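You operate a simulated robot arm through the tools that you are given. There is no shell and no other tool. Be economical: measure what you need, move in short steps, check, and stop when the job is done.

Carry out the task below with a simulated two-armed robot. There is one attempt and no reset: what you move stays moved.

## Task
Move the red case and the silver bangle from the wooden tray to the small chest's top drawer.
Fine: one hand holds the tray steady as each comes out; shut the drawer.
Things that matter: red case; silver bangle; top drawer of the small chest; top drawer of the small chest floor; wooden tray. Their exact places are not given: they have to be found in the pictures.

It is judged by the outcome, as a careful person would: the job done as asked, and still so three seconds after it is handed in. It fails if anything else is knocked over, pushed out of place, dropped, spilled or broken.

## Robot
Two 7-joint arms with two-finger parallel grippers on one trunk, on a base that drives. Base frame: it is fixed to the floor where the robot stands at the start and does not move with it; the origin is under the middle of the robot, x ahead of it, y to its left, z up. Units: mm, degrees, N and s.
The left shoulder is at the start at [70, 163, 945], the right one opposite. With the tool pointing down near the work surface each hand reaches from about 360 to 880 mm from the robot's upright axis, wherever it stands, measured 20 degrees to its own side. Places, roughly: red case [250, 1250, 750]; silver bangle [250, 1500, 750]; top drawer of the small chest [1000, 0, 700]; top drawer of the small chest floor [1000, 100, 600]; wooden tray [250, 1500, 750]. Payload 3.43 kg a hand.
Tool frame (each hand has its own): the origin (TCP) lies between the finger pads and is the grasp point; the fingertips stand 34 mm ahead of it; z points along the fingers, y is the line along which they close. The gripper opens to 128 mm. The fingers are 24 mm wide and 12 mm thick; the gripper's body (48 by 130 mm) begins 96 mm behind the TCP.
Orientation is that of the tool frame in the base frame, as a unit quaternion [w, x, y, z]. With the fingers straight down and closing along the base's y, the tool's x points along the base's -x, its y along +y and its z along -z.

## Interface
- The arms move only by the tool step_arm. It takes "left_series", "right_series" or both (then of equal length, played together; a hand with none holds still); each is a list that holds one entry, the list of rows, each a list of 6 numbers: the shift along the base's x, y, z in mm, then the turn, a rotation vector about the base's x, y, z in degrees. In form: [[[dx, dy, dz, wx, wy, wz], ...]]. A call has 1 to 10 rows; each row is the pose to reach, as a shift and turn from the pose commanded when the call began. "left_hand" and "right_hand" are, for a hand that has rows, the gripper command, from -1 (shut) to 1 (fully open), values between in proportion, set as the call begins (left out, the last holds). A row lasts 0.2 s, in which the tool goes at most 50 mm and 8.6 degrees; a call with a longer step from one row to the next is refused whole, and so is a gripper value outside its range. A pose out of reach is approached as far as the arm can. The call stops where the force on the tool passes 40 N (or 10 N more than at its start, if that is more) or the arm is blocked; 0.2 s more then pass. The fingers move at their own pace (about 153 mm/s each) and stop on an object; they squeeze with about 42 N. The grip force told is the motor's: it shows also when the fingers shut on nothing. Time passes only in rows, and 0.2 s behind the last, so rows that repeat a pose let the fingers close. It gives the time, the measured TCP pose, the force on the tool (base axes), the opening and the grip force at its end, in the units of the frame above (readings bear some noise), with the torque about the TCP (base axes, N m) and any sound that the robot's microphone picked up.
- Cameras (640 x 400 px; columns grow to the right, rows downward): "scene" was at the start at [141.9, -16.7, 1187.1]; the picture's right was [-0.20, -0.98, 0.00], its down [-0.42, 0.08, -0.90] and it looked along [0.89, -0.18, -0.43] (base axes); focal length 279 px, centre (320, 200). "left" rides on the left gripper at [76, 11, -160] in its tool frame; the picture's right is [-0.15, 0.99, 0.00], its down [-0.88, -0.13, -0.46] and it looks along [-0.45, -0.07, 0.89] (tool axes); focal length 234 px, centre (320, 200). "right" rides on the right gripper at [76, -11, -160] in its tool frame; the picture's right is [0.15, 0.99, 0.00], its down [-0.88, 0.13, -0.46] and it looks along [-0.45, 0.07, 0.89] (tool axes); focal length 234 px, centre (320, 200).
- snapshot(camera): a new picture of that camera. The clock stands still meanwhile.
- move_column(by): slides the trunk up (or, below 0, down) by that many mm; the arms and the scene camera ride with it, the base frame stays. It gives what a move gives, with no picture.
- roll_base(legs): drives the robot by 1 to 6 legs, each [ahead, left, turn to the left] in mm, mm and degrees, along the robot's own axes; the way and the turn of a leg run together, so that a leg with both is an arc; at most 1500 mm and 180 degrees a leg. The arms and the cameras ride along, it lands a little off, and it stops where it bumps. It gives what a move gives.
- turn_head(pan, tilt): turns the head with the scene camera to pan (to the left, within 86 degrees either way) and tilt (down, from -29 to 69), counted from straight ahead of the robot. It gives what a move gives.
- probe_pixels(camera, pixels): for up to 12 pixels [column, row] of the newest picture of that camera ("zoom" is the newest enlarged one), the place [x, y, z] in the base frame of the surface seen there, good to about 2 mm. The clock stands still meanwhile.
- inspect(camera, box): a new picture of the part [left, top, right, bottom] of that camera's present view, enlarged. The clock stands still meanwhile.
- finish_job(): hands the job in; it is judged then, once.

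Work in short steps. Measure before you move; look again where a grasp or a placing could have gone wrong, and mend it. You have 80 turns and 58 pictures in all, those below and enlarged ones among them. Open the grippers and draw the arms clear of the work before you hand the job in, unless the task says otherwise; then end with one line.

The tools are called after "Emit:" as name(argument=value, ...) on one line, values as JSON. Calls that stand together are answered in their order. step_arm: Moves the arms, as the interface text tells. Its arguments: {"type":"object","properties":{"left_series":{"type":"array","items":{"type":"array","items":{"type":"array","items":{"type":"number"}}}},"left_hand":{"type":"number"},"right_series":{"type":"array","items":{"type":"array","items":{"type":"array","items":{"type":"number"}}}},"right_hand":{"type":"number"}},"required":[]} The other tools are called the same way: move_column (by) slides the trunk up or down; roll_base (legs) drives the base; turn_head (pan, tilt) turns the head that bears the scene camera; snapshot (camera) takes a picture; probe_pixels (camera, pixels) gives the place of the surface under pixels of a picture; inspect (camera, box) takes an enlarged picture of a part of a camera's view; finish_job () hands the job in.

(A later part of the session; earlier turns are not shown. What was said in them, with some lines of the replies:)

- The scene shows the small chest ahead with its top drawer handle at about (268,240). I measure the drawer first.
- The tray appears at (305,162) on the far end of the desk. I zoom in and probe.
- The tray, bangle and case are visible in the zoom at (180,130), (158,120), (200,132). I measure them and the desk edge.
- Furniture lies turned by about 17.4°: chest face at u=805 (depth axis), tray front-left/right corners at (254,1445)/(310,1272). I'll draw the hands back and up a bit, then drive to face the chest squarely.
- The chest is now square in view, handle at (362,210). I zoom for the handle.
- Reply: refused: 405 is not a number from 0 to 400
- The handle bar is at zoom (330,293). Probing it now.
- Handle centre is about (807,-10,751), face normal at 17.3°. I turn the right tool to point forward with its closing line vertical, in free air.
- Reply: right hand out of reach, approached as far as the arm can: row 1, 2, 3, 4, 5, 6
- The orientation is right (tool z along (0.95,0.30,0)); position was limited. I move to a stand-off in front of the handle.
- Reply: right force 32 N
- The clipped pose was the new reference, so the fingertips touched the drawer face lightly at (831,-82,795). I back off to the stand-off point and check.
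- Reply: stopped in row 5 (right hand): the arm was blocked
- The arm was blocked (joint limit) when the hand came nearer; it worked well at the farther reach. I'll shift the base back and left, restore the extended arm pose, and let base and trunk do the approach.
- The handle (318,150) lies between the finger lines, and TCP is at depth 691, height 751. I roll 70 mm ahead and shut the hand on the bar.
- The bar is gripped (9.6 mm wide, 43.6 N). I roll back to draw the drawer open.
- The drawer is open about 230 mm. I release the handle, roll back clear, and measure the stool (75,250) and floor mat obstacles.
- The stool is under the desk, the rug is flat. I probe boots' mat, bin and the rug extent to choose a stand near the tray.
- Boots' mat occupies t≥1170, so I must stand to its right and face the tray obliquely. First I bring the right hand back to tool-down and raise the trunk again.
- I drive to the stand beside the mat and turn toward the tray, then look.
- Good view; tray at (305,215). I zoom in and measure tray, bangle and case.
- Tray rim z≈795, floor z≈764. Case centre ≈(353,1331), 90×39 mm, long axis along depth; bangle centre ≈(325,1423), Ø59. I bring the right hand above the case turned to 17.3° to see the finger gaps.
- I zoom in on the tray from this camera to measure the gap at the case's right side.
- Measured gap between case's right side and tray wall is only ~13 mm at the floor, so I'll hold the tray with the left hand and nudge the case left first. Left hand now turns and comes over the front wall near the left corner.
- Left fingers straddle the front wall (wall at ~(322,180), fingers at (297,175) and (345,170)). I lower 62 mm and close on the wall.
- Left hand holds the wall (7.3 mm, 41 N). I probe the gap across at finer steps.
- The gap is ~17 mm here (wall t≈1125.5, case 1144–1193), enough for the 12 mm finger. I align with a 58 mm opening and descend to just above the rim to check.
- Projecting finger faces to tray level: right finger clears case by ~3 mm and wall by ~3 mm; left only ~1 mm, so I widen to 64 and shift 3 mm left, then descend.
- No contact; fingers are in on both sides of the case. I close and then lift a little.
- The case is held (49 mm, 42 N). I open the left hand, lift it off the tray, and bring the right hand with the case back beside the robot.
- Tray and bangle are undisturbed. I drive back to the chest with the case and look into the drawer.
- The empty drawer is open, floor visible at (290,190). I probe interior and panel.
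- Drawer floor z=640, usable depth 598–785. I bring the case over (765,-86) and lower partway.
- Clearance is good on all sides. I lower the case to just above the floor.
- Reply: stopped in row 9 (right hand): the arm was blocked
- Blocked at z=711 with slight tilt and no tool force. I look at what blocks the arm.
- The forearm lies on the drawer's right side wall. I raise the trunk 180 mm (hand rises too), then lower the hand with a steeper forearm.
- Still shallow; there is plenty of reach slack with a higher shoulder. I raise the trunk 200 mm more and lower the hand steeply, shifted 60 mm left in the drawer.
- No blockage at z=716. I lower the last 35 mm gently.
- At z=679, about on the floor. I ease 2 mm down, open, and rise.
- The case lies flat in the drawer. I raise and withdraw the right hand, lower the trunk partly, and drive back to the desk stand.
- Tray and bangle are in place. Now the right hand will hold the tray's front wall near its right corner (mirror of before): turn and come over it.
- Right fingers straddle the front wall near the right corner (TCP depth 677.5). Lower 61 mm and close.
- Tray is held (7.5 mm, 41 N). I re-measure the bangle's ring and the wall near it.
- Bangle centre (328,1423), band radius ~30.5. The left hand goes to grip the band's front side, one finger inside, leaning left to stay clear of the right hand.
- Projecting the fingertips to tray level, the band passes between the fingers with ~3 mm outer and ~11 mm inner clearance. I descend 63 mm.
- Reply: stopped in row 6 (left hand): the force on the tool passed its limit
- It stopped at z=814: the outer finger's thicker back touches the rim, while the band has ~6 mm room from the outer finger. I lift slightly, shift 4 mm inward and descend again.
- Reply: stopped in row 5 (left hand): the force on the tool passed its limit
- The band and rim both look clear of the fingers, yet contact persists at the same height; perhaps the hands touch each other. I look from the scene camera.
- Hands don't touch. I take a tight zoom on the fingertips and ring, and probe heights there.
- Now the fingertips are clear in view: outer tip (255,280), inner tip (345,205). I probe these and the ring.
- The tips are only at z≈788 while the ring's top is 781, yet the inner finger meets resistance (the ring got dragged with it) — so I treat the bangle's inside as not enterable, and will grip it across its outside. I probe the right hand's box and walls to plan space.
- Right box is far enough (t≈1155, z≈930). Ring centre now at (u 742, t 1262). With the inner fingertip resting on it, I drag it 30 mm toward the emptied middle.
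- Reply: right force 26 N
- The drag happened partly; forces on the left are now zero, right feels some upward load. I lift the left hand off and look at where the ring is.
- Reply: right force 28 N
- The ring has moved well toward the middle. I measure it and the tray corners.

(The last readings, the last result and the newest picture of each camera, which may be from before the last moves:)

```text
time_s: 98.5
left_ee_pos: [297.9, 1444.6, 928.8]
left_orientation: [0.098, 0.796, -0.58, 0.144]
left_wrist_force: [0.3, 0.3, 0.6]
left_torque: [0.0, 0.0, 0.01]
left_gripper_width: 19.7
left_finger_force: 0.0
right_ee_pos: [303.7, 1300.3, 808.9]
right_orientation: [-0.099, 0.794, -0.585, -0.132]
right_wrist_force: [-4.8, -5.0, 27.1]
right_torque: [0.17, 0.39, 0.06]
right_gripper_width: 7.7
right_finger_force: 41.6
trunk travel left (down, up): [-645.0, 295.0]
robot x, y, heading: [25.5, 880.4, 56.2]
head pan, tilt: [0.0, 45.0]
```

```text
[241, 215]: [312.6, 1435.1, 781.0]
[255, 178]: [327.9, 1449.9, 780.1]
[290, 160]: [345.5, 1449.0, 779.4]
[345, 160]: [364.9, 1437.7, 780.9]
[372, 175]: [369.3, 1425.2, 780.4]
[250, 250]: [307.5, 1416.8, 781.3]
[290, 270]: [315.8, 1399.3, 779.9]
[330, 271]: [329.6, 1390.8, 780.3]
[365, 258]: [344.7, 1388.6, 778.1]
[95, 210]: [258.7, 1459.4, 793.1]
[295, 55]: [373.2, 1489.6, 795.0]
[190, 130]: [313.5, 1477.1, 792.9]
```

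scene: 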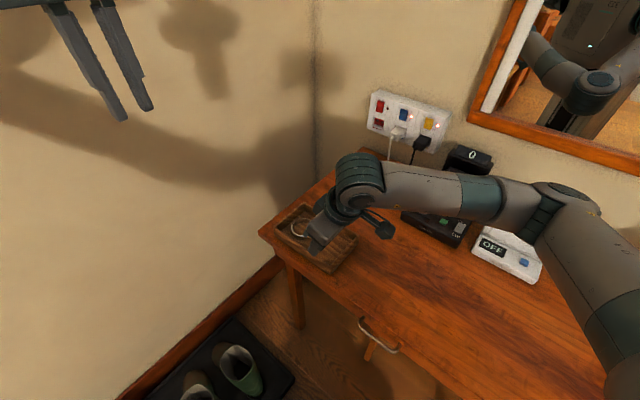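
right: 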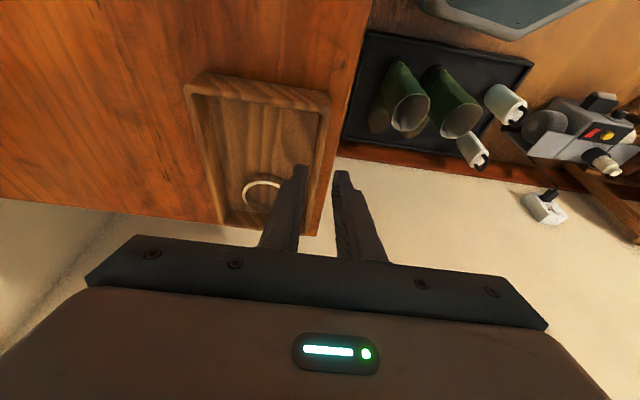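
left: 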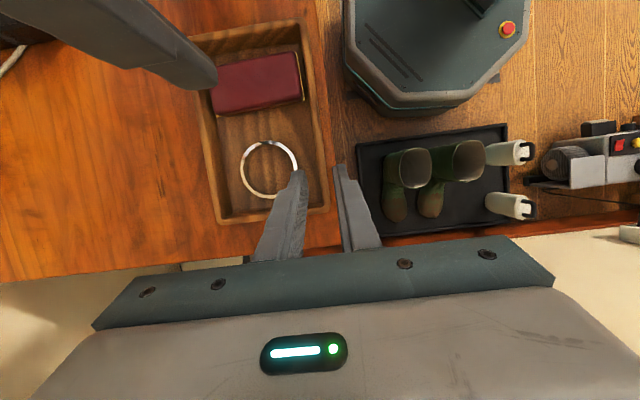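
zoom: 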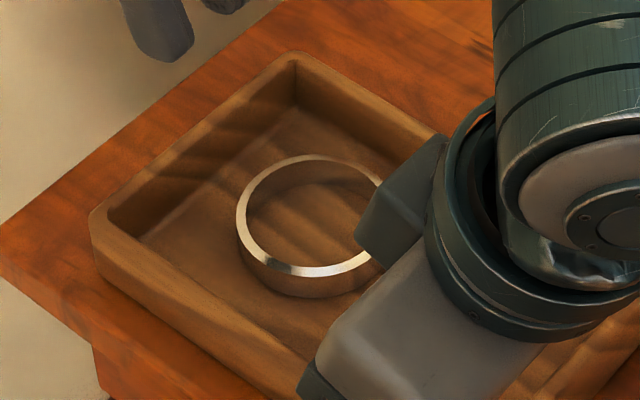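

Ring centre (338.5,1420), outer Ø≈65, with ~15–20 mm now free on its left, ample on its right. I bring the left hand vertical and turn it to close along the tray's length, above the ring.

Emit:
step_arm(left_series=[[[0, 0, 15, 6.4, 2, 0], [0, 0, 30, 12.8, 4, 0], [0, 0, 40, 19.1, 5.95, 0]]], left_hand=0.19)

Emit:
step_arm(left_series=[[[0, 0, 0, 0, 0, -8.5], [0, 0, 0, 0, 0, -17], [0, 0, 0, 0, 0, -25.5], [6, -4, 0, 0, 0, -34], [12, -8, 0, 0, 0, -42.5], [18, -12, 0, 0, 0, -51], [24, -16, -5, 0, 0, -59.5], [30, -20, -15, 0, 0, -68], [36, -24, -25, 0, 0, -76.5], [41, -27, -30, 0, 0, -85]]])

Emit:
step_arm(left_series=[[[0, 0, 0, 0, 0, -3], [0, 0, 0, 0, 0, -5.5], [0, 0, 0, 0, 0, -5.5]]])

Emit:
snapshot(camera="left")

```text
time_s: 99.3
left_ee_pos: [297.7, 1443.1, 966.5]
left_orientation: [-0.006, 0.807, -0.591, 0.003]
left_wrist_force: [-0.3, -0.5, 0.4]
left_torque: [-0.01, 0.04, -0.01]
left_gripper_width: 76.4
left_finger_force: 0.2
right_ee_pos: [305.2, 1299.3, 809.7]
right_orientation: [-0.1, 0.795, -0.584, -0.132]
right_wrist_force: [-4.5, -4.9, 28.1]
right_torque: [0.42, 0.43, 0.08]
right_gripper_width: 7.4
right_finger_force: 42.0
trunk travel left (down, up): [-645.0, 295.0]
robot x, y, heading: [22.6, 878.3, 56.7]
head pan, tilt: [0.0, 45.0]
```

```text
time_s: 101.5
left_ee_pos: [339.2, 1417.0, 937.2]
left_orientation: [0.001, -0.196, 0.981, -0.005]
left_wrist_force: [0.3, -0.2, -1.1]
left_torque: [-0.02, -0.03, -0.01]
left_gripper_width: 76.2
left_finger_force: 0.1
right_ee_pos: [304.3, 1299.4, 807.5]
right_orientation: [-0.1, 0.795, -0.584, -0.132]
right_wrist_force: [-1.9, -0.7, 30.7]
right_torque: [0.35, 0.32, 0.09]
right_gripper_width: 7.5
right_finger_force: 41.8
trunk travel left (down, up): [-645.0, 295.0]
robot x, y, heading: [27.4, 879.0, 56.9]
head pan, tilt: [0.0, 45.0]
```

```text
time_s: 102.3
left_ee_pos: [339.3, 1416.7, 937.4]
left_orientation: [0.0, -0.147, 0.989, -0.005]
left_wrist_force: [-0.7, -0.3, 0.0]
left_torque: [0.02, 0.01, 0.02]
left_gripper_width: 76.5
left_finger_force: 0.0
right_ee_pos: [304.7, 1300.4, 808.8]
right_orientation: [-0.1, 0.794, -0.585, -0.131]
right_wrist_force: [-1.4, 0.7, 30.9]
right_torque: [0.26, 0.26, 0.07]
right_gripper_width: 7.6
right_finger_force: 41.3
trunk travel left (down, up): [-645.0, 295.0]
robot x, y, heading: [26.2, 874.0, 57.0]
head pan, tilt: [0.0, 45.0]
```

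```text
9 pictures are left
```

left: 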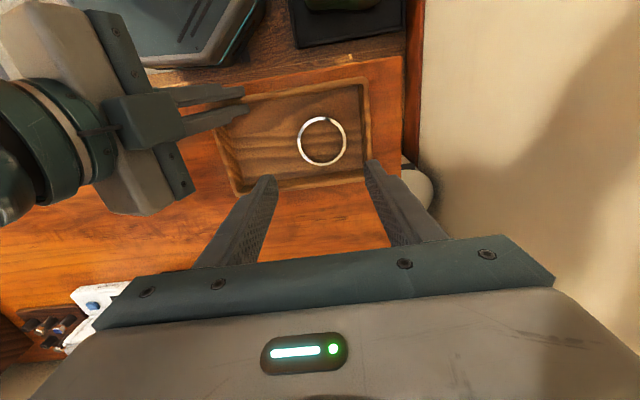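

I probe ring edges and wall from this top view.

Emit:
probe_pixels(camera="left", pixels=[[346, 140], [298, 141], [321, 118], [323, 164], [352, 140], [357, 140], [361, 140], [365, 140], [369, 140], [322, 185], [322, 180], [374, 140]])

```text
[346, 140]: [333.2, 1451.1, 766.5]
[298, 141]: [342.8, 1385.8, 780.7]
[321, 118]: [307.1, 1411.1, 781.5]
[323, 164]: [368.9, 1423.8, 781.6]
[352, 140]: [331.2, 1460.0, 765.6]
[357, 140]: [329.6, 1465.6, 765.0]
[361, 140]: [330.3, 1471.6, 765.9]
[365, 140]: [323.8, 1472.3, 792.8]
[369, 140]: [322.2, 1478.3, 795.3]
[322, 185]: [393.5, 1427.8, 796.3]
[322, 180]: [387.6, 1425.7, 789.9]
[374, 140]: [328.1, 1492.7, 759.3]
```

Left gap is 21 mm (ring 1220–1286, wall 1307.5), and the hand is centred to within 1 mm. I descend around the ring.

Emit:
step_arm(left_series=[[[-0.3, 1, -35, 0, 0, 0], [-0.3, 1, -70, 0, 0, 0], [-0.3, 1, -95, 0, 0, 0], [-0.3, 1, -110, 0, 0, 0], [-0.3, 1, -120, 0, 0, 0], [-0.3, 1, -128, 0, 0, 0], [-0.3, 1, -133, 0, 0, 0], [-0.3, 1, -133, 0, 0, 0]]])

```text
time_s: 104.1
left_ee_pos: [339.3, 1419.8, 803.7]
left_orientation: [0.001, -0.149, 0.989, -0.006]
left_wrist_force: [-0.1, -0.2, 0.1]
left_torque: [0.02, -0.02, -0.01]
left_gripper_width: 76.3
left_finger_force: 0.0
right_ee_pos: [303.3, 1298.9, 808.1]
right_orientation: [-0.1, 0.794, -0.585, -0.131]
right_wrist_force: [-1.2, -0.1, 30.7]
right_torque: [0.22, 0.25, 0.05]
right_gripper_width: 7.6
right_finger_force: 41.2
trunk travel left (down, up): [-645.0, 295.0]
robot x, y, heading: [25.4, 875.9, 56.7]
head pan, tilt: [0.0, 45.0]
```

Reached z=804 with no contact. I close on the ring and check the opening.

Emit:
step_arm(left_series=[[[0, 0, 0, 0, 0, 0], [0, 0, 0, 0, 0, 0], [0, 0, 0, 0, 0, 0]]], left_hand=-1)

```text
time_s: 104.9
left_ee_pos: [338.9, 1419.2, 803.7]
left_orientation: [0.001, -0.149, 0.989, -0.005]
left_wrist_force: [-0.4, -0.1, -0.1]
left_torque: [0.03, 0.01, -0.02]
left_gripper_width: 66.2
left_finger_force: 41.5
right_ee_pos: [303.7, 1300.4, 809.9]
right_orientation: [-0.1, 0.794, -0.585, -0.13]
right_wrist_force: [-0.2, 1.2, 30.3]
right_torque: [0.23, 0.25, 0.07]
right_gripper_width: 7.4
right_finger_force: 41.7
trunk travel left (down, up): [-645.0, 295.0]
robot x, y, heading: [25.7, 877.4, 56.7]
head pan, tilt: [0.0, 45.0]
```

Bangle held at 66 mm, 41.5 N. I lift it and check.

Emit:
step_arm(left_series=[[[0, 0, 10, 0, 0, 0], [0, 0, 25, 0, 0, 0], [0, 0, 50, 0, 0, 0], [0, 0, 80, 0, 0, 0], [0, 0, 115, 0, 0, 0], [0, 0, 150, 0, 0, 0]]])

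Emit:
snapshot(camera="left")

```text
time_s: 106.3
left_ee_pos: [338.4, 1416.7, 952.6]
left_orientation: [0.0, -0.15, 0.989, -0.005]
left_wrist_force: [-0.7, 0.2, -0.3]
left_torque: [-0.02, -0.01, 0.01]
left_gripper_width: 65.9
left_finger_force: 42.1
right_ee_pos: [303.2, 1300.2, 808.9]
right_orientation: [-0.099, 0.794, -0.585, -0.131]
right_wrist_force: [0.5, -0.6, 29.7]
right_torque: [0.18, 0.2, 0.02]
right_gripper_width: 7.6
right_finger_force: 41.1
trunk travel left (down, up): [-645.0, 295.0]
robot x, y, heading: [24.6, 880.7, 56.7]
head pan, tilt: [0.0, 45.0]
```

```text
8 pictures are left
```

left: 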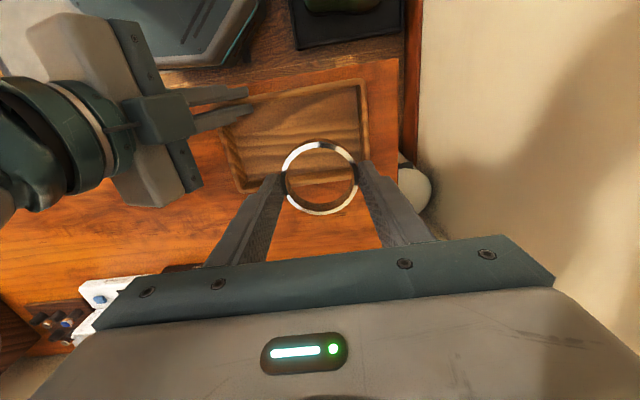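

The bangle is out (66 mm, held). I release the tray with the right hand, lift it straight off, then untilt.

Emit:
step_arm(right_series=[[[0, 0, 0, 0, 0, 0], [0, 0, 0, 0, 0, 0], [0, 0, 15, 0, 0, 0], [0, 0, 40, 0, 0, 0], [0, 0, 80, 0, 0, 0], [5, -10, 120, 0, 0, 0], [10, -25, 160, 0, 0, 0]]], right_hand=-0.6)

Emit:
step_arm(right_series=[[[20, -15, 10, -6.4, -2, 0], [40, -30, 20, -12.8, -4, 0], [65, -50, 30, -19.1, -5.95, 0], [95, -75, 40, -19.1, -5.95, 0], [125, -100, 50, -19.1, -5.95, 0], [155, -125, 60, -19.1, -5.95, 0], [185, -150, 60, -19.1, -5.95, 0], [215, -175, 60, -19.1, -5.95, 0]]], left_series=[[[0, 0, 30, 0, 0, 0], [-10, 0, 60, 0, 0, 0], [-25, 0, 90, 0, 0, 0], [-50, 0, 120, 0, 0, 0], [-80, 0, 150, 0, 0, 0], [-110, 0, 170, 0, 0, 0], [-145, 0, 190, 0, 0, 0], [-180, 0, 200, 0, 0, 0]]])

Emit:
snapshot(camera="scene")

```text
time_s: 107.9
left_ee_pos: [338.9, 1419.9, 951.5]
left_orientation: [0.0, -0.149, 0.989, -0.006]
left_wrist_force: [-0.9, -0.2, 0.0]
left_torque: [0.02, -0.03, 0.0]
left_gripper_width: 65.9
left_finger_force: 41.9
right_ee_pos: [315.0, 1273.8, 969.4]
right_orientation: [-0.098, 0.794, -0.585, -0.131]
right_wrist_force: [0.1, -0.3, -0.7]
right_torque: [0.01, -0.04, 0.02]
right_gripper_width: 25.3
right_finger_force: 0.0
trunk travel left (down, up): [-645.0, 295.0]
robot x, y, heading: [25.4, 879.2, 56.8]
head pan, tilt: [0.0, 45.0]
```

```text
time_s: 109.7
left_ee_pos: [159.4, 1417.0, 1152.8]
left_orientation: [0.001, -0.149, 0.989, -0.006]
left_wrist_force: [-0.4, -1.2, -0.7]
left_torque: [0.04, -0.01, 0.02]
left_gripper_width: 65.9
left_finger_force: 42.0
right_ee_pos: [530.4, 1100.0, 1027.2]
right_orientation: [0.005, 0.806, -0.592, 0.008]
right_wrist_force: [-0.9, -0.7, 0.3]
right_torque: [0.0, -0.04, -0.02]
right_gripper_width: 25.6
right_finger_force: 0.0
trunk travel left (down, up): [-645.0, 295.0]
robot x, y, heading: [23.9, 876.0, 56.7]
head pan, tilt: [0.0, 45.0]
```

```text
7 pictures are left
```

scene: 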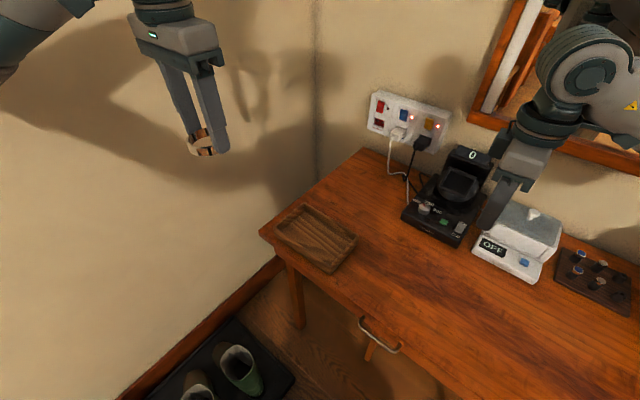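

Tray sits where it was, empty. I raise the trunk and drive to the chest, placing the left hand over the drawer.

Emit:
move_column(by=200)

Emit:
roll_base(legs=[[0, 0, -39.4], [-153, 0, 0], [0, -1129, 0]])

Emit:
turn_head(pan=8, tilt=58)

Emit:
snapshot(camera="scene")

```text
time_s: 111.9
left_ee_pos: [160.3, 1418.2, 1351.3]
left_orientation: [0.0, -0.148, 0.989, -0.006]
left_wrist_force: [-0.5, -0.3, -0.3]
left_torque: [-0.03, 0.01, 0.02]
left_gripper_width: 66.0
left_finger_force: 42.5
right_ee_pos: [530.8, 1101.3, 1224.6]
right_orientation: [0.005, 0.805, -0.593, 0.009]
right_wrist_force: [0.8, 0.3, 0.9]
right_torque: [0.02, -0.01, -0.03]
right_gripper_width: 25.5
right_finger_force: 0.1
trunk travel left (down, up): [-845.0, 95.0]
robot x, y, heading: [25.1, 878.4, 56.6]
head pan, tilt: [0.0, 45.0]
```

```text
time_s: 120.5
left_ee_pos: [654.7, 77.2, 1352.1]
left_orientation: [-0.002, 0.203, 0.979, -0.006]
left_wrist_force: [-0.9, 0.0, -0.9]
left_torque: [0.0, -0.02, -0.01]
left_gripper_width: 65.8
left_finger_force: 42.1
right_ee_pos: [729.8, -405.9, 1226.4]
right_orientation: [-0.008, -0.55, 0.835, -0.008]
right_wrist_force: [-0.6, 0.6, -0.1]
right_torque: [0.03, 0.01, 0.0]
right_gripper_width: 25.5
right_finger_force: 0.1
trunk travel left (down, up): [-845.0, 95.0]
robot x, y, heading: [200.6, -247.0, 16.4]
head pan, tilt: [0.0, 45.0]
```

```text
time_s: 121.2
left_ee_pos: [656.4, 76.0, 1352.1]
left_orientation: [-0.002, 0.204, 0.979, -0.006]
left_wrist_force: [-0.1, -0.4, -0.1]
left_torque: [0.02, 0.01, 0.02]
left_gripper_width: 65.6
left_finger_force: 41.9
right_ee_pos: [729.7, -406.5, 1224.3]
right_orientation: [-0.008, -0.55, 0.835, -0.006]
right_wrist_force: [-0.1, 0.5, 1.0]
right_torque: [0.01, 0.02, -0.03]
right_gripper_width: 25.6
right_finger_force: 0.1
trunk travel left (down, up): [-845.0, 95.0]
robot x, y, heading: [201.9, -246.7, 16.1]
head pan, tilt: [8.0, 58.0]
```

```text
6 pictures are left
```

scene: 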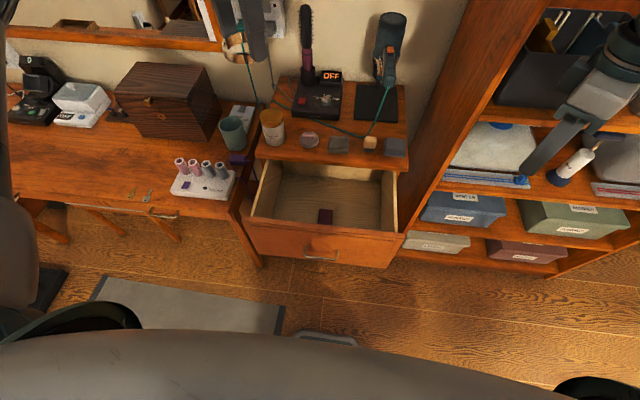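

Case is in the drawer at (325,215). I probe the drawer now for the bangle's spot.

Emit:
probe_pixels(camera="scene", pixels=[[325, 215], [325, 222], [295, 205], [275, 215], [260, 200], [262, 222], [320, 232], [360, 220], [290, 190], [285, 160], [255, 220], [395, 230]])

```text
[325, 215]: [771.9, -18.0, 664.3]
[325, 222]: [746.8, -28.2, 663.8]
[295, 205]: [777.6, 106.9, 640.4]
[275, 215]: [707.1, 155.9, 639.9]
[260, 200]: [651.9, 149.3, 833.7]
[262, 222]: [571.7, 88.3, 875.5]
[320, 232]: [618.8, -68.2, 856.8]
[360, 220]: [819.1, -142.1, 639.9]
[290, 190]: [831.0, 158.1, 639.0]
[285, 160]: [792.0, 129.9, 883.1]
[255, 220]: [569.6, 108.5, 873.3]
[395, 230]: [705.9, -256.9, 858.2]
```

Target for the bangle: (718,66) in the drawer's left part, clear of the case. The left hand turns square and comes down to the drawer mouth.

Emit:
step_arm(left_series=[[[12, -2, -44, 0, 0, 6.8], [24, -4, -88, 0, 0, 13.6], [36, -6, -132, 0, 0, 20.4], [48, -8, -176, 0, 0, 27.2], [62, -9.5, -220, 0, 0, 34], [62, -9.5, -265, 0, 0, 40.8], [62, -9.5, -310, 0, 0, 40.8], [62, -9.5, -355, 0, 0, 40.8], [62, -9.5, -400, 0, 0, 40.8], [62, -9.5, -440, 0, 0, 40.8]]])

Emit:
snapshot(camera="left")

```text
time_s: 123.4
left_ee_pos: [717.3, 65.0, 913.2]
left_orientation: [0.0, -0.15, 0.989, -0.006]
left_wrist_force: [-0.4, 0.6, 0.0]
left_torque: [-0.02, 0.04, 0.0]
left_gripper_width: 65.6
left_finger_force: 41.8
right_ee_pos: [729.9, -406.5, 1224.9]
right_orientation: [-0.008, -0.55, 0.835, -0.006]
right_wrist_force: [0.1, 0.0, -0.9]
right_torque: [0.0, 0.02, 0.03]
right_gripper_width: 25.8
right_finger_force: 0.0
trunk travel left (down, up): [-845.0, 95.0]
robot x, y, heading: [201.3, -244.3, 16.0]
head pan, tilt: [8.0, 58.0]
```

```text
5 pictures are left
```

left: 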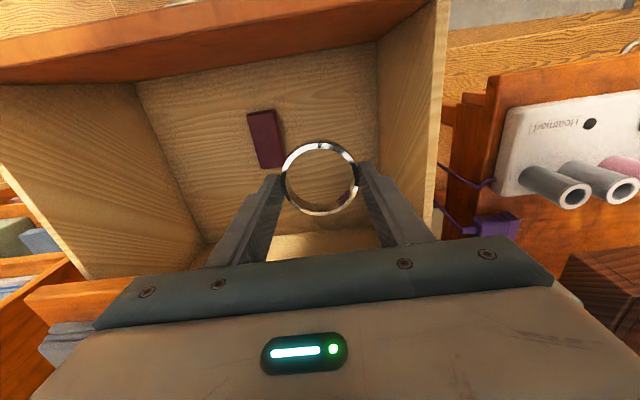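

Aligned: case at (265,140) lies clear of the hand's path. I lower to just above the floor.

Emit:
step_arm(left_series=[[[0, 0, -40, 0, 0, 0], [0, 0, -80, 0, 0, 0], [0, 0, -120, 0, 0, 0], [0, 0, -155, 0, 0, 0], [0, 0, -185, 0, 0, 0], [0, 0, -208, 0, 0, 0], [0, 0, -222, 0, 0, 0], [0, 0, -230, 0, 0, 0], [0, 0, -230, 0, 0, 0]]])

```text
time_s: 125.4
left_ee_pos: [716.0, 66.6, 683.0]
left_orientation: [0.0, -0.151, 0.989, -0.005]
left_wrist_force: [0.0, -0.6, -1.1]
left_torque: [0.0, 0.01, 0.0]
left_gripper_width: 65.8
left_finger_force: 41.8
right_ee_pos: [729.1, -405.2, 1225.3]
right_orientation: [-0.008, -0.55, 0.835, -0.007]
right_wrist_force: [1.2, 0.4, 0.3]
right_torque: [0.01, 0.0, -0.02]
right_gripper_width: 25.7
right_finger_force: 0.1
trunk travel left (down, up): [-845.0, 95.0]
robot x, y, heading: [203.4, -246.1, 16.0]
head pan, tilt: [8.0, 58.0]
```

No block, z=683. I ease down until light contact.

Emit:
step_arm(left_series=[[[0, 0, -2, 0, 0, 0], [0, 0, -4, 0, 0, 0], [0, 0, -4, 0, 0, 0]]])

```text
time_s: 126.2
left_ee_pos: [716.8, 66.5, 679.6]
left_orientation: [-0.001, -0.15, 0.989, -0.007]
left_wrist_force: [0.7, 2.1, 7.5]
left_torque: [0.28, 0.17, -0.01]
left_gripper_width: 65.6
left_finger_force: 42.4
right_ee_pos: [728.8, -406.0, 1225.7]
right_orientation: [-0.008, -0.55, 0.835, -0.007]
right_wrist_force: [-0.4, -0.6, 0.5]
right_torque: [0.0, 0.01, -0.01]
right_gripper_width: 26.0
right_finger_force: 0.0
trunk travel left (down, up): [-845.0, 95.0]
robot x, y, heading: [204.6, -246.4, 16.2]
head pan, tilt: [8.0, 58.0]
```

Resting on the floor (7.5 N). I open a little and rise straight out.

Emit:
step_arm(left_series=[[[0, 0, 0, 0, 0, 0], [0, 0, 0, 0, 0, 0], [0, 0, 10, 0, 0, 0], [0, 0, 35, 0, 0, 0], [0, 0, 75, 0, 0, 0], [0, 0, 120, 0, 0, 0], [0, 0, 165, 0, 0, 0], [0, 0, 210, 0, 0, 0], [0, 0, 255, 0, 0, 0], [0, 0, 300, 0, 0, 0]]], left_hand=0.22)

Emit:
snapshot(camera="left")

```text
time_s: 128.4
left_ee_pos: [717.5, 67.5, 976.6]
left_orientation: [0.0, -0.15, 0.989, -0.006]
left_wrist_force: [-0.6, 1.0, 0.1]
left_torque: [0.02, 0.02, -0.01]
left_gripper_width: 77.9
left_finger_force: 0.0
right_ee_pos: [729.5, -405.6, 1225.8]
right_orientation: [-0.008, -0.551, 0.835, -0.007]
right_wrist_force: [0.5, 0.6, -0.6]
right_torque: [0.0, 0.02, -0.01]
right_gripper_width: 25.6
right_finger_force: 0.1
trunk travel left (down, up): [-845.0, 95.0]
robot x, y, heading: [202.6, -242.0, 16.2]
head pan, tilt: [8.0, 58.0]
```

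```text
4 pictures are left
```

left: 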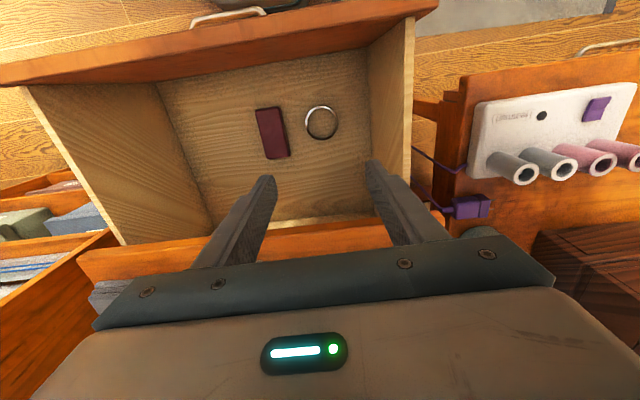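

Both items lie in the drawer. Now I back away, close the left hand, and pitch it forward to push the drawer shut.

Emit:
roll_base(legs=[[-330, -100, 0]])

Emit:
move_column(by=-150)

Emit:
step_arm(left_series=[[[0, 0, 0, 2.2, -7.2, 0], [0, 0, 0, 4.5, -14.3, 0], [0, 0, 0, 6.7, -21.5, 0], [0, 0, 0, 8.9, -28.6, 0], [0, 0, 0, 11.2, -35.8, 0], [0, 0, 0, 13.4, -43, 0], [0, 0, 0, 13.4, -43, 0]]], left_hand=-1)

```text
time_s: 130.1
left_ee_pos: [541.6, -49.6, 978.5]
left_orientation: [0.0, -0.14, 0.99, -0.003]
left_wrist_force: [-0.7, -0.9, -0.6]
left_torque: [0.13, -0.1, 0.01]
left_gripper_width: 78.3
left_finger_force: 0.1
right_ee_pos: [543.1, -523.5, 1224.7]
right_orientation: [-0.006, -0.541, 0.841, -0.004]
right_wrist_force: [-0.7, -1.4, 0.8]
right_torque: [0.11, -0.11, 0.04]
right_gripper_width: 25.6
right_finger_force: 0.0
trunk travel left (down, up): [-845.0, 95.0]
robot x, y, heading: [22.2, -345.6, 15.0]
head pan, tilt: [8.0, 58.0]
stopped in leg 1: the robot was blocked; the commanded pose is now the measured one
```

```text
time_s: 131.8
left_ee_pos: [543.7, -44.3, 825.0]
left_orientation: [-0.001, -0.141, 0.99, -0.006]
left_wrist_force: [-1.0, -0.3, 1.0]
left_torque: [-0.03, 0.03, -0.01]
left_gripper_width: 78.3
left_finger_force: 0.0
right_ee_pos: [544.4, -516.5, 1075.3]
right_orientation: [-0.008, -0.542, 0.84, -0.006]
right_wrist_force: [0.0, -0.3, 0.1]
right_torque: [0.02, -0.04, -0.03]
right_gripper_width: 25.5
right_finger_force: 0.0
trunk travel left (down, up): [-695.0, 245.0]
robot x, y, heading: [21.0, -351.1, 15.0]
head pan, tilt: [8.0, 58.0]
```

```text
time_s: 133.4
left_ee_pos: [544.0, -45.3, 823.5]
left_orientation: [0.377, -0.127, 0.916, 0.056]
left_wrist_force: [-0.4, 0.1, -0.5]
left_torque: [-0.01, 0.02, -0.03]
left_gripper_width: 0.0
left_finger_force: 33.0
right_ee_pos: [546.9, -516.3, 1073.9]
right_orientation: [-0.008, -0.542, 0.841, -0.006]
right_wrist_force: [-0.5, 0.4, 0.0]
right_torque: [-0.01, 0.02, 0.04]
right_gripper_width: 25.6
right_finger_force: 0.0
trunk travel left (down, up): [-695.0, 245.0]
robot x, y, heading: [18.9, -350.1, 15.1]
head pan, tilt: [8.0, 58.0]
```

The base bumped something behind and stopped, but the hand is well placed in front of the panel (u 506). I centre the hand and roll forward to meet and push the drawer.

Emit:
step_arm(left_series=[[[6, -19, 0, 0, 0, 0], [12, -38, 0, 0, 0, 0], [12, -38, 0, 0, 0, 0]]])

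Emit:
roll_base(legs=[[100, 0, 0]])

Emit:
snapshot(camera="left")

```text
time_s: 134.2
left_ee_pos: [555.1, -83.1, 825.2]
left_orientation: [0.377, -0.128, 0.916, 0.056]
left_wrist_force: [1.4, 0.2, -0.7]
left_torque: [-0.02, 0.0, 0.01]
left_gripper_width: 0.0
left_finger_force: 32.8
right_ee_pos: [546.1, -515.9, 1075.1]
right_orientation: [-0.008, -0.542, 0.84, -0.006]
right_wrist_force: [-1.3, 0.1, 0.2]
right_torque: [-0.03, -0.01, 0.0]
right_gripper_width: 25.6
right_finger_force: 0.0
trunk travel left (down, up): [-695.0, 245.0]
robot x, y, heading: [19.7, -350.8, 14.8]
head pan, tilt: [8.0, 58.0]
```

```text
time_s: 135.4
left_ee_pos: [651.3, -55.8, 824.8]
left_orientation: [0.376, -0.129, 0.916, 0.057]
left_wrist_force: [0.4, 0.2, -0.3]
left_torque: [-0.01, 0.0, -0.02]
left_gripper_width: 0.0
left_finger_force: 32.7
right_ee_pos: [642.7, -489.9, 1074.7]
right_orientation: [-0.008, -0.542, 0.84, -0.006]
right_wrist_force: [0.8, -0.1, 0.1]
right_torque: [-0.01, 0.02, 0.01]
right_gripper_width: 25.6
right_finger_force: 0.0
trunk travel left (down, up): [-695.0, 245.0]
robot x, y, heading: [118.3, -320.9, 15.1]
head pan, tilt: [8.0, 58.0]
```

```text
3 pictures are left
```

left: 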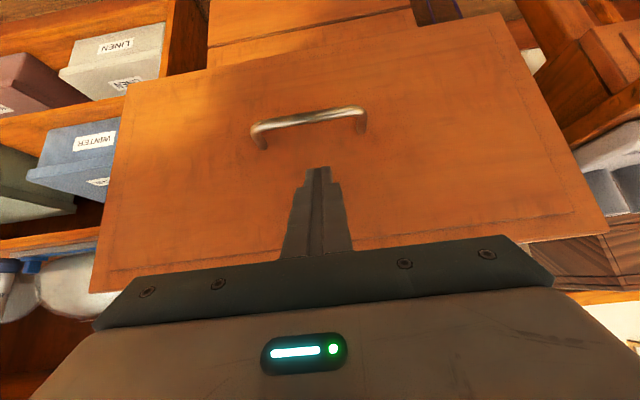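

Fingers press the panel just above the handle and the drawer has moved in. I roll on 165 mm.

Emit:
roll_base(legs=[[165, 0, 0]])

Emit:
step_arm(left_series=[[[5, 1.5, 0, 0, 0, 0], [10, 3, 0, 0, 0, 0], [14, 4.3, 0, 0, 0, 0], [19, 6, 0, 0, 0, 0], [24, 7.5, 0, 0, 0, 0], [29, 9, 0, 0, 0, 0]]])

```text
time_s: 136.9
left_ee_pos: [810.2, -14.0, 823.8]
left_orientation: [0.375, -0.128, 0.916, 0.056]
left_wrist_force: [0.2, -0.2, 1.2]
left_torque: [-0.03, 0.0, 0.0]
left_gripper_width: 0.0
left_finger_force: 33.0
right_ee_pos: [804.4, -446.3, 1074.7]
right_orientation: [-0.008, -0.543, 0.839, -0.005]
right_wrist_force: [-0.2, 0.1, -0.1]
right_torque: [0.01, -0.01, 0.0]
right_gripper_width: 25.7
right_finger_force: 0.0
trunk travel left (down, up): [-695.0, 245.0]
robot x, y, heading: [278.8, -278.6, 14.9]
head pan, tilt: [8.0, 58.0]
stopped in leg 1: the force on the tool passed its limit (the readings are from after the stop); the commanded pose is now the measured one
```

```text
time_s: 137.6
left_ee_pos: [812.1, -14.1, 823.0]
left_orientation: [0.371, -0.128, 0.918, 0.055]
left_wrist_force: [-24.2, -4.9, 11.7]
left_torque: [0.05, 0.03, 0.14]
left_gripper_width: 0.0
left_finger_force: 33.1
right_ee_pos: [801.6, -445.4, 1076.4]
right_orientation: [-0.007, -0.543, 0.84, -0.006]
right_wrist_force: [0.7, -1.1, -0.4]
right_torque: [0.02, 0.01, 0.02]
right_gripper_width: 25.6
right_finger_force: 0.1
trunk travel left (down, up): [-695.0, 245.0]
robot x, y, heading: [277.7, -279.0, 15.2]
head pan, tilt: [8.0, 58.0]
stopped in row 3 (left hand): the force on the tool passed its limit (the readings are from after the stop); the commanded pose is now the measured one
```

Hard stop with contact point at ~803, the original closed face depth. I back off and verify.

Emit:
roll_base(legs=[[-170, 0, 0]])

Emit:
turn_head(pan=10, tilt=48)

Emit:
snapshot(camera="scene")

```text
time_s: 139.1
left_ee_pos: [650.1, -56.7, 822.1]
left_orientation: [0.37, -0.128, 0.918, 0.056]
left_wrist_force: [-0.6, 0.2, -0.6]
left_torque: [0.01, -0.03, 0.04]
left_gripper_width: 0.1
left_finger_force: 32.6
right_ee_pos: [637.7, -491.0, 1074.6]
right_orientation: [-0.007, -0.543, 0.84, -0.006]
right_wrist_force: [0.0, -0.3, -0.5]
right_torque: [0.01, -0.01, 0.02]
right_gripper_width: 25.8
right_finger_force: 0.0
trunk travel left (down, up): [-695.0, 245.0]
robot x, y, heading: [113.9, -320.2, 15.0]
head pan, tilt: [8.0, 58.0]
```

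```text
time_s: 139.8
left_ee_pos: [650.3, -57.8, 822.3]
left_orientation: [0.371, -0.128, 0.918, 0.055]
left_wrist_force: [-0.6, 0.6, 0.0]
left_torque: [0.0, 0.0, 0.0]
left_gripper_width: 0.0
left_finger_force: 33.1
right_ee_pos: [636.8, -490.6, 1075.0]
right_orientation: [-0.008, -0.543, 0.84, -0.006]
right_wrist_force: [0.0, 0.6, -0.3]
right_torque: [0.03, 0.0, 0.01]
right_gripper_width: 25.6
right_finger_force: 0.1
trunk travel left (down, up): [-695.0, 245.0]
robot x, y, heading: [113.6, -322.5, 14.9]
head pan, tilt: [10.0, 48.0]
```

```text
2 pictures are left
```

scene: 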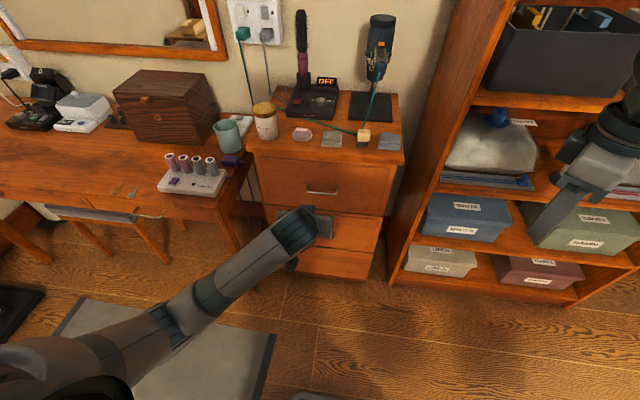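

Top drawer looks flush; I check its depth by probing top and middle drawers' faces.

Emit:
probe_pixels(camera="scene", pixels=[[280, 185], [360, 190], [285, 222], [355, 230], [275, 160], [300, 265], [370, 245]])

Emit:
step_arm(left_series=[[[-20, -6, 15, -2.2, 7.2, 0], [-40, -12, 30, -4.5, 14.3, 0], [-60, -18, 45, -6.7, 21.5, 0], [-80, -24, 60, -8.9, 28.6, 0], [-90, -28, 75, -11.2, 35.8, 0], [-100, -30, 90, -13.4, 43, 0]]], left_hand=1, right_series=[[[0, 0, 0, 0, 0, 0], [0, 0, 0, 0, 0, 0], [0, 0, 0, 0, 0, 0], [0, 0, 0, 0, 0, 0], [0, 0, 0, 0, 0, 0], [0, 0, 0, 0, 0, 0]]], right_hand=1)

Emit:
turn_head(pan=-86, tilt=50)

Emit:
snapshot(camera="scene")

```text
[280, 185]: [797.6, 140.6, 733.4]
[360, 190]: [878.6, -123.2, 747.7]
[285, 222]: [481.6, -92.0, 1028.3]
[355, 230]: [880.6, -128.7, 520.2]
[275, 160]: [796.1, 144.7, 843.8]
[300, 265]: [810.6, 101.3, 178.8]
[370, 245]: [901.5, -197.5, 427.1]
```

```text
time_s: 141.2
left_ee_pos: [551.0, -88.5, 912.0]
left_orientation: [-0.009, -0.14, 0.99, -0.006]
left_wrist_force: [-0.4, 0.1, 1.1]
left_torque: [0.02, 0.02, 0.01]
left_gripper_width: 128.0
left_finger_force: 0.1
right_ee_pos: [637.3, -490.1, 1075.0]
right_orientation: [-0.007, -0.544, 0.839, -0.007]
right_wrist_force: [-0.7, -0.5, 0.5]
right_torque: [0.03, 0.0, 0.0]
right_gripper_width: 127.9
right_finger_force: 0.1
trunk travel left (down, up): [-695.0, 245.0]
robot x, y, heading: [114.3, -321.4, 15.3]
head pan, tilt: [10.0, 48.0]
```

```text
time_s: 142.9
left_ee_pos: [552.2, -88.3, 913.1]
left_orientation: [-0.008, -0.14, 0.99, -0.006]
left_wrist_force: [0.7, -0.8, 0.7]
left_torque: [0.01, 0.02, 0.0]
left_gripper_width: 128.0
left_finger_force: 0.0
right_ee_pos: [636.9, -490.8, 1074.2]
right_orientation: [-0.007, -0.542, 0.84, -0.006]
right_wrist_force: [-0.1, -0.3, 0.1]
right_torque: [-0.02, 0.02, 0.03]
right_gripper_width: 128.0
right_finger_force: 0.1
trunk travel left (down, up): [-695.0, 245.0]
robot x, y, heading: [114.2, -322.3, 15.2]
head pan, tilt: [-85.9, 50.0]
```

```text
1 pictures are left
```

scene: 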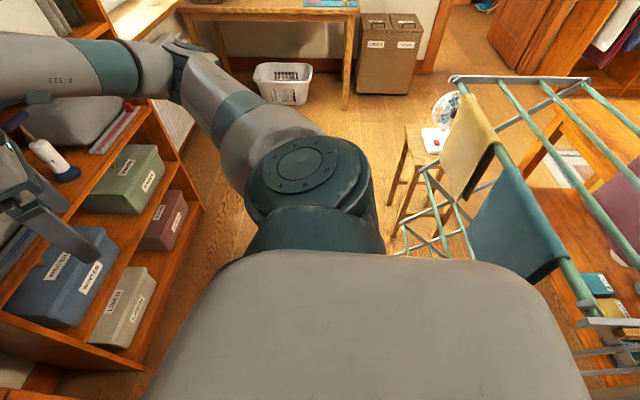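

The top drawer's face is flush with the lower drawers (depth 803), and both hands are open and clear. The clothes rack behind, which the base may have touched, still stands upright, so I hand in.

Emit:
finish_job()

```text
The job is handed in.
```

The red case and the silver bangle are in the small chest's top drawer, the drawer is shut, and one hand held the tray steady each time. While backing up I bumped something behind the robot, probably the clothes rack; it still stands, but I couldn't tell whether it shifted.
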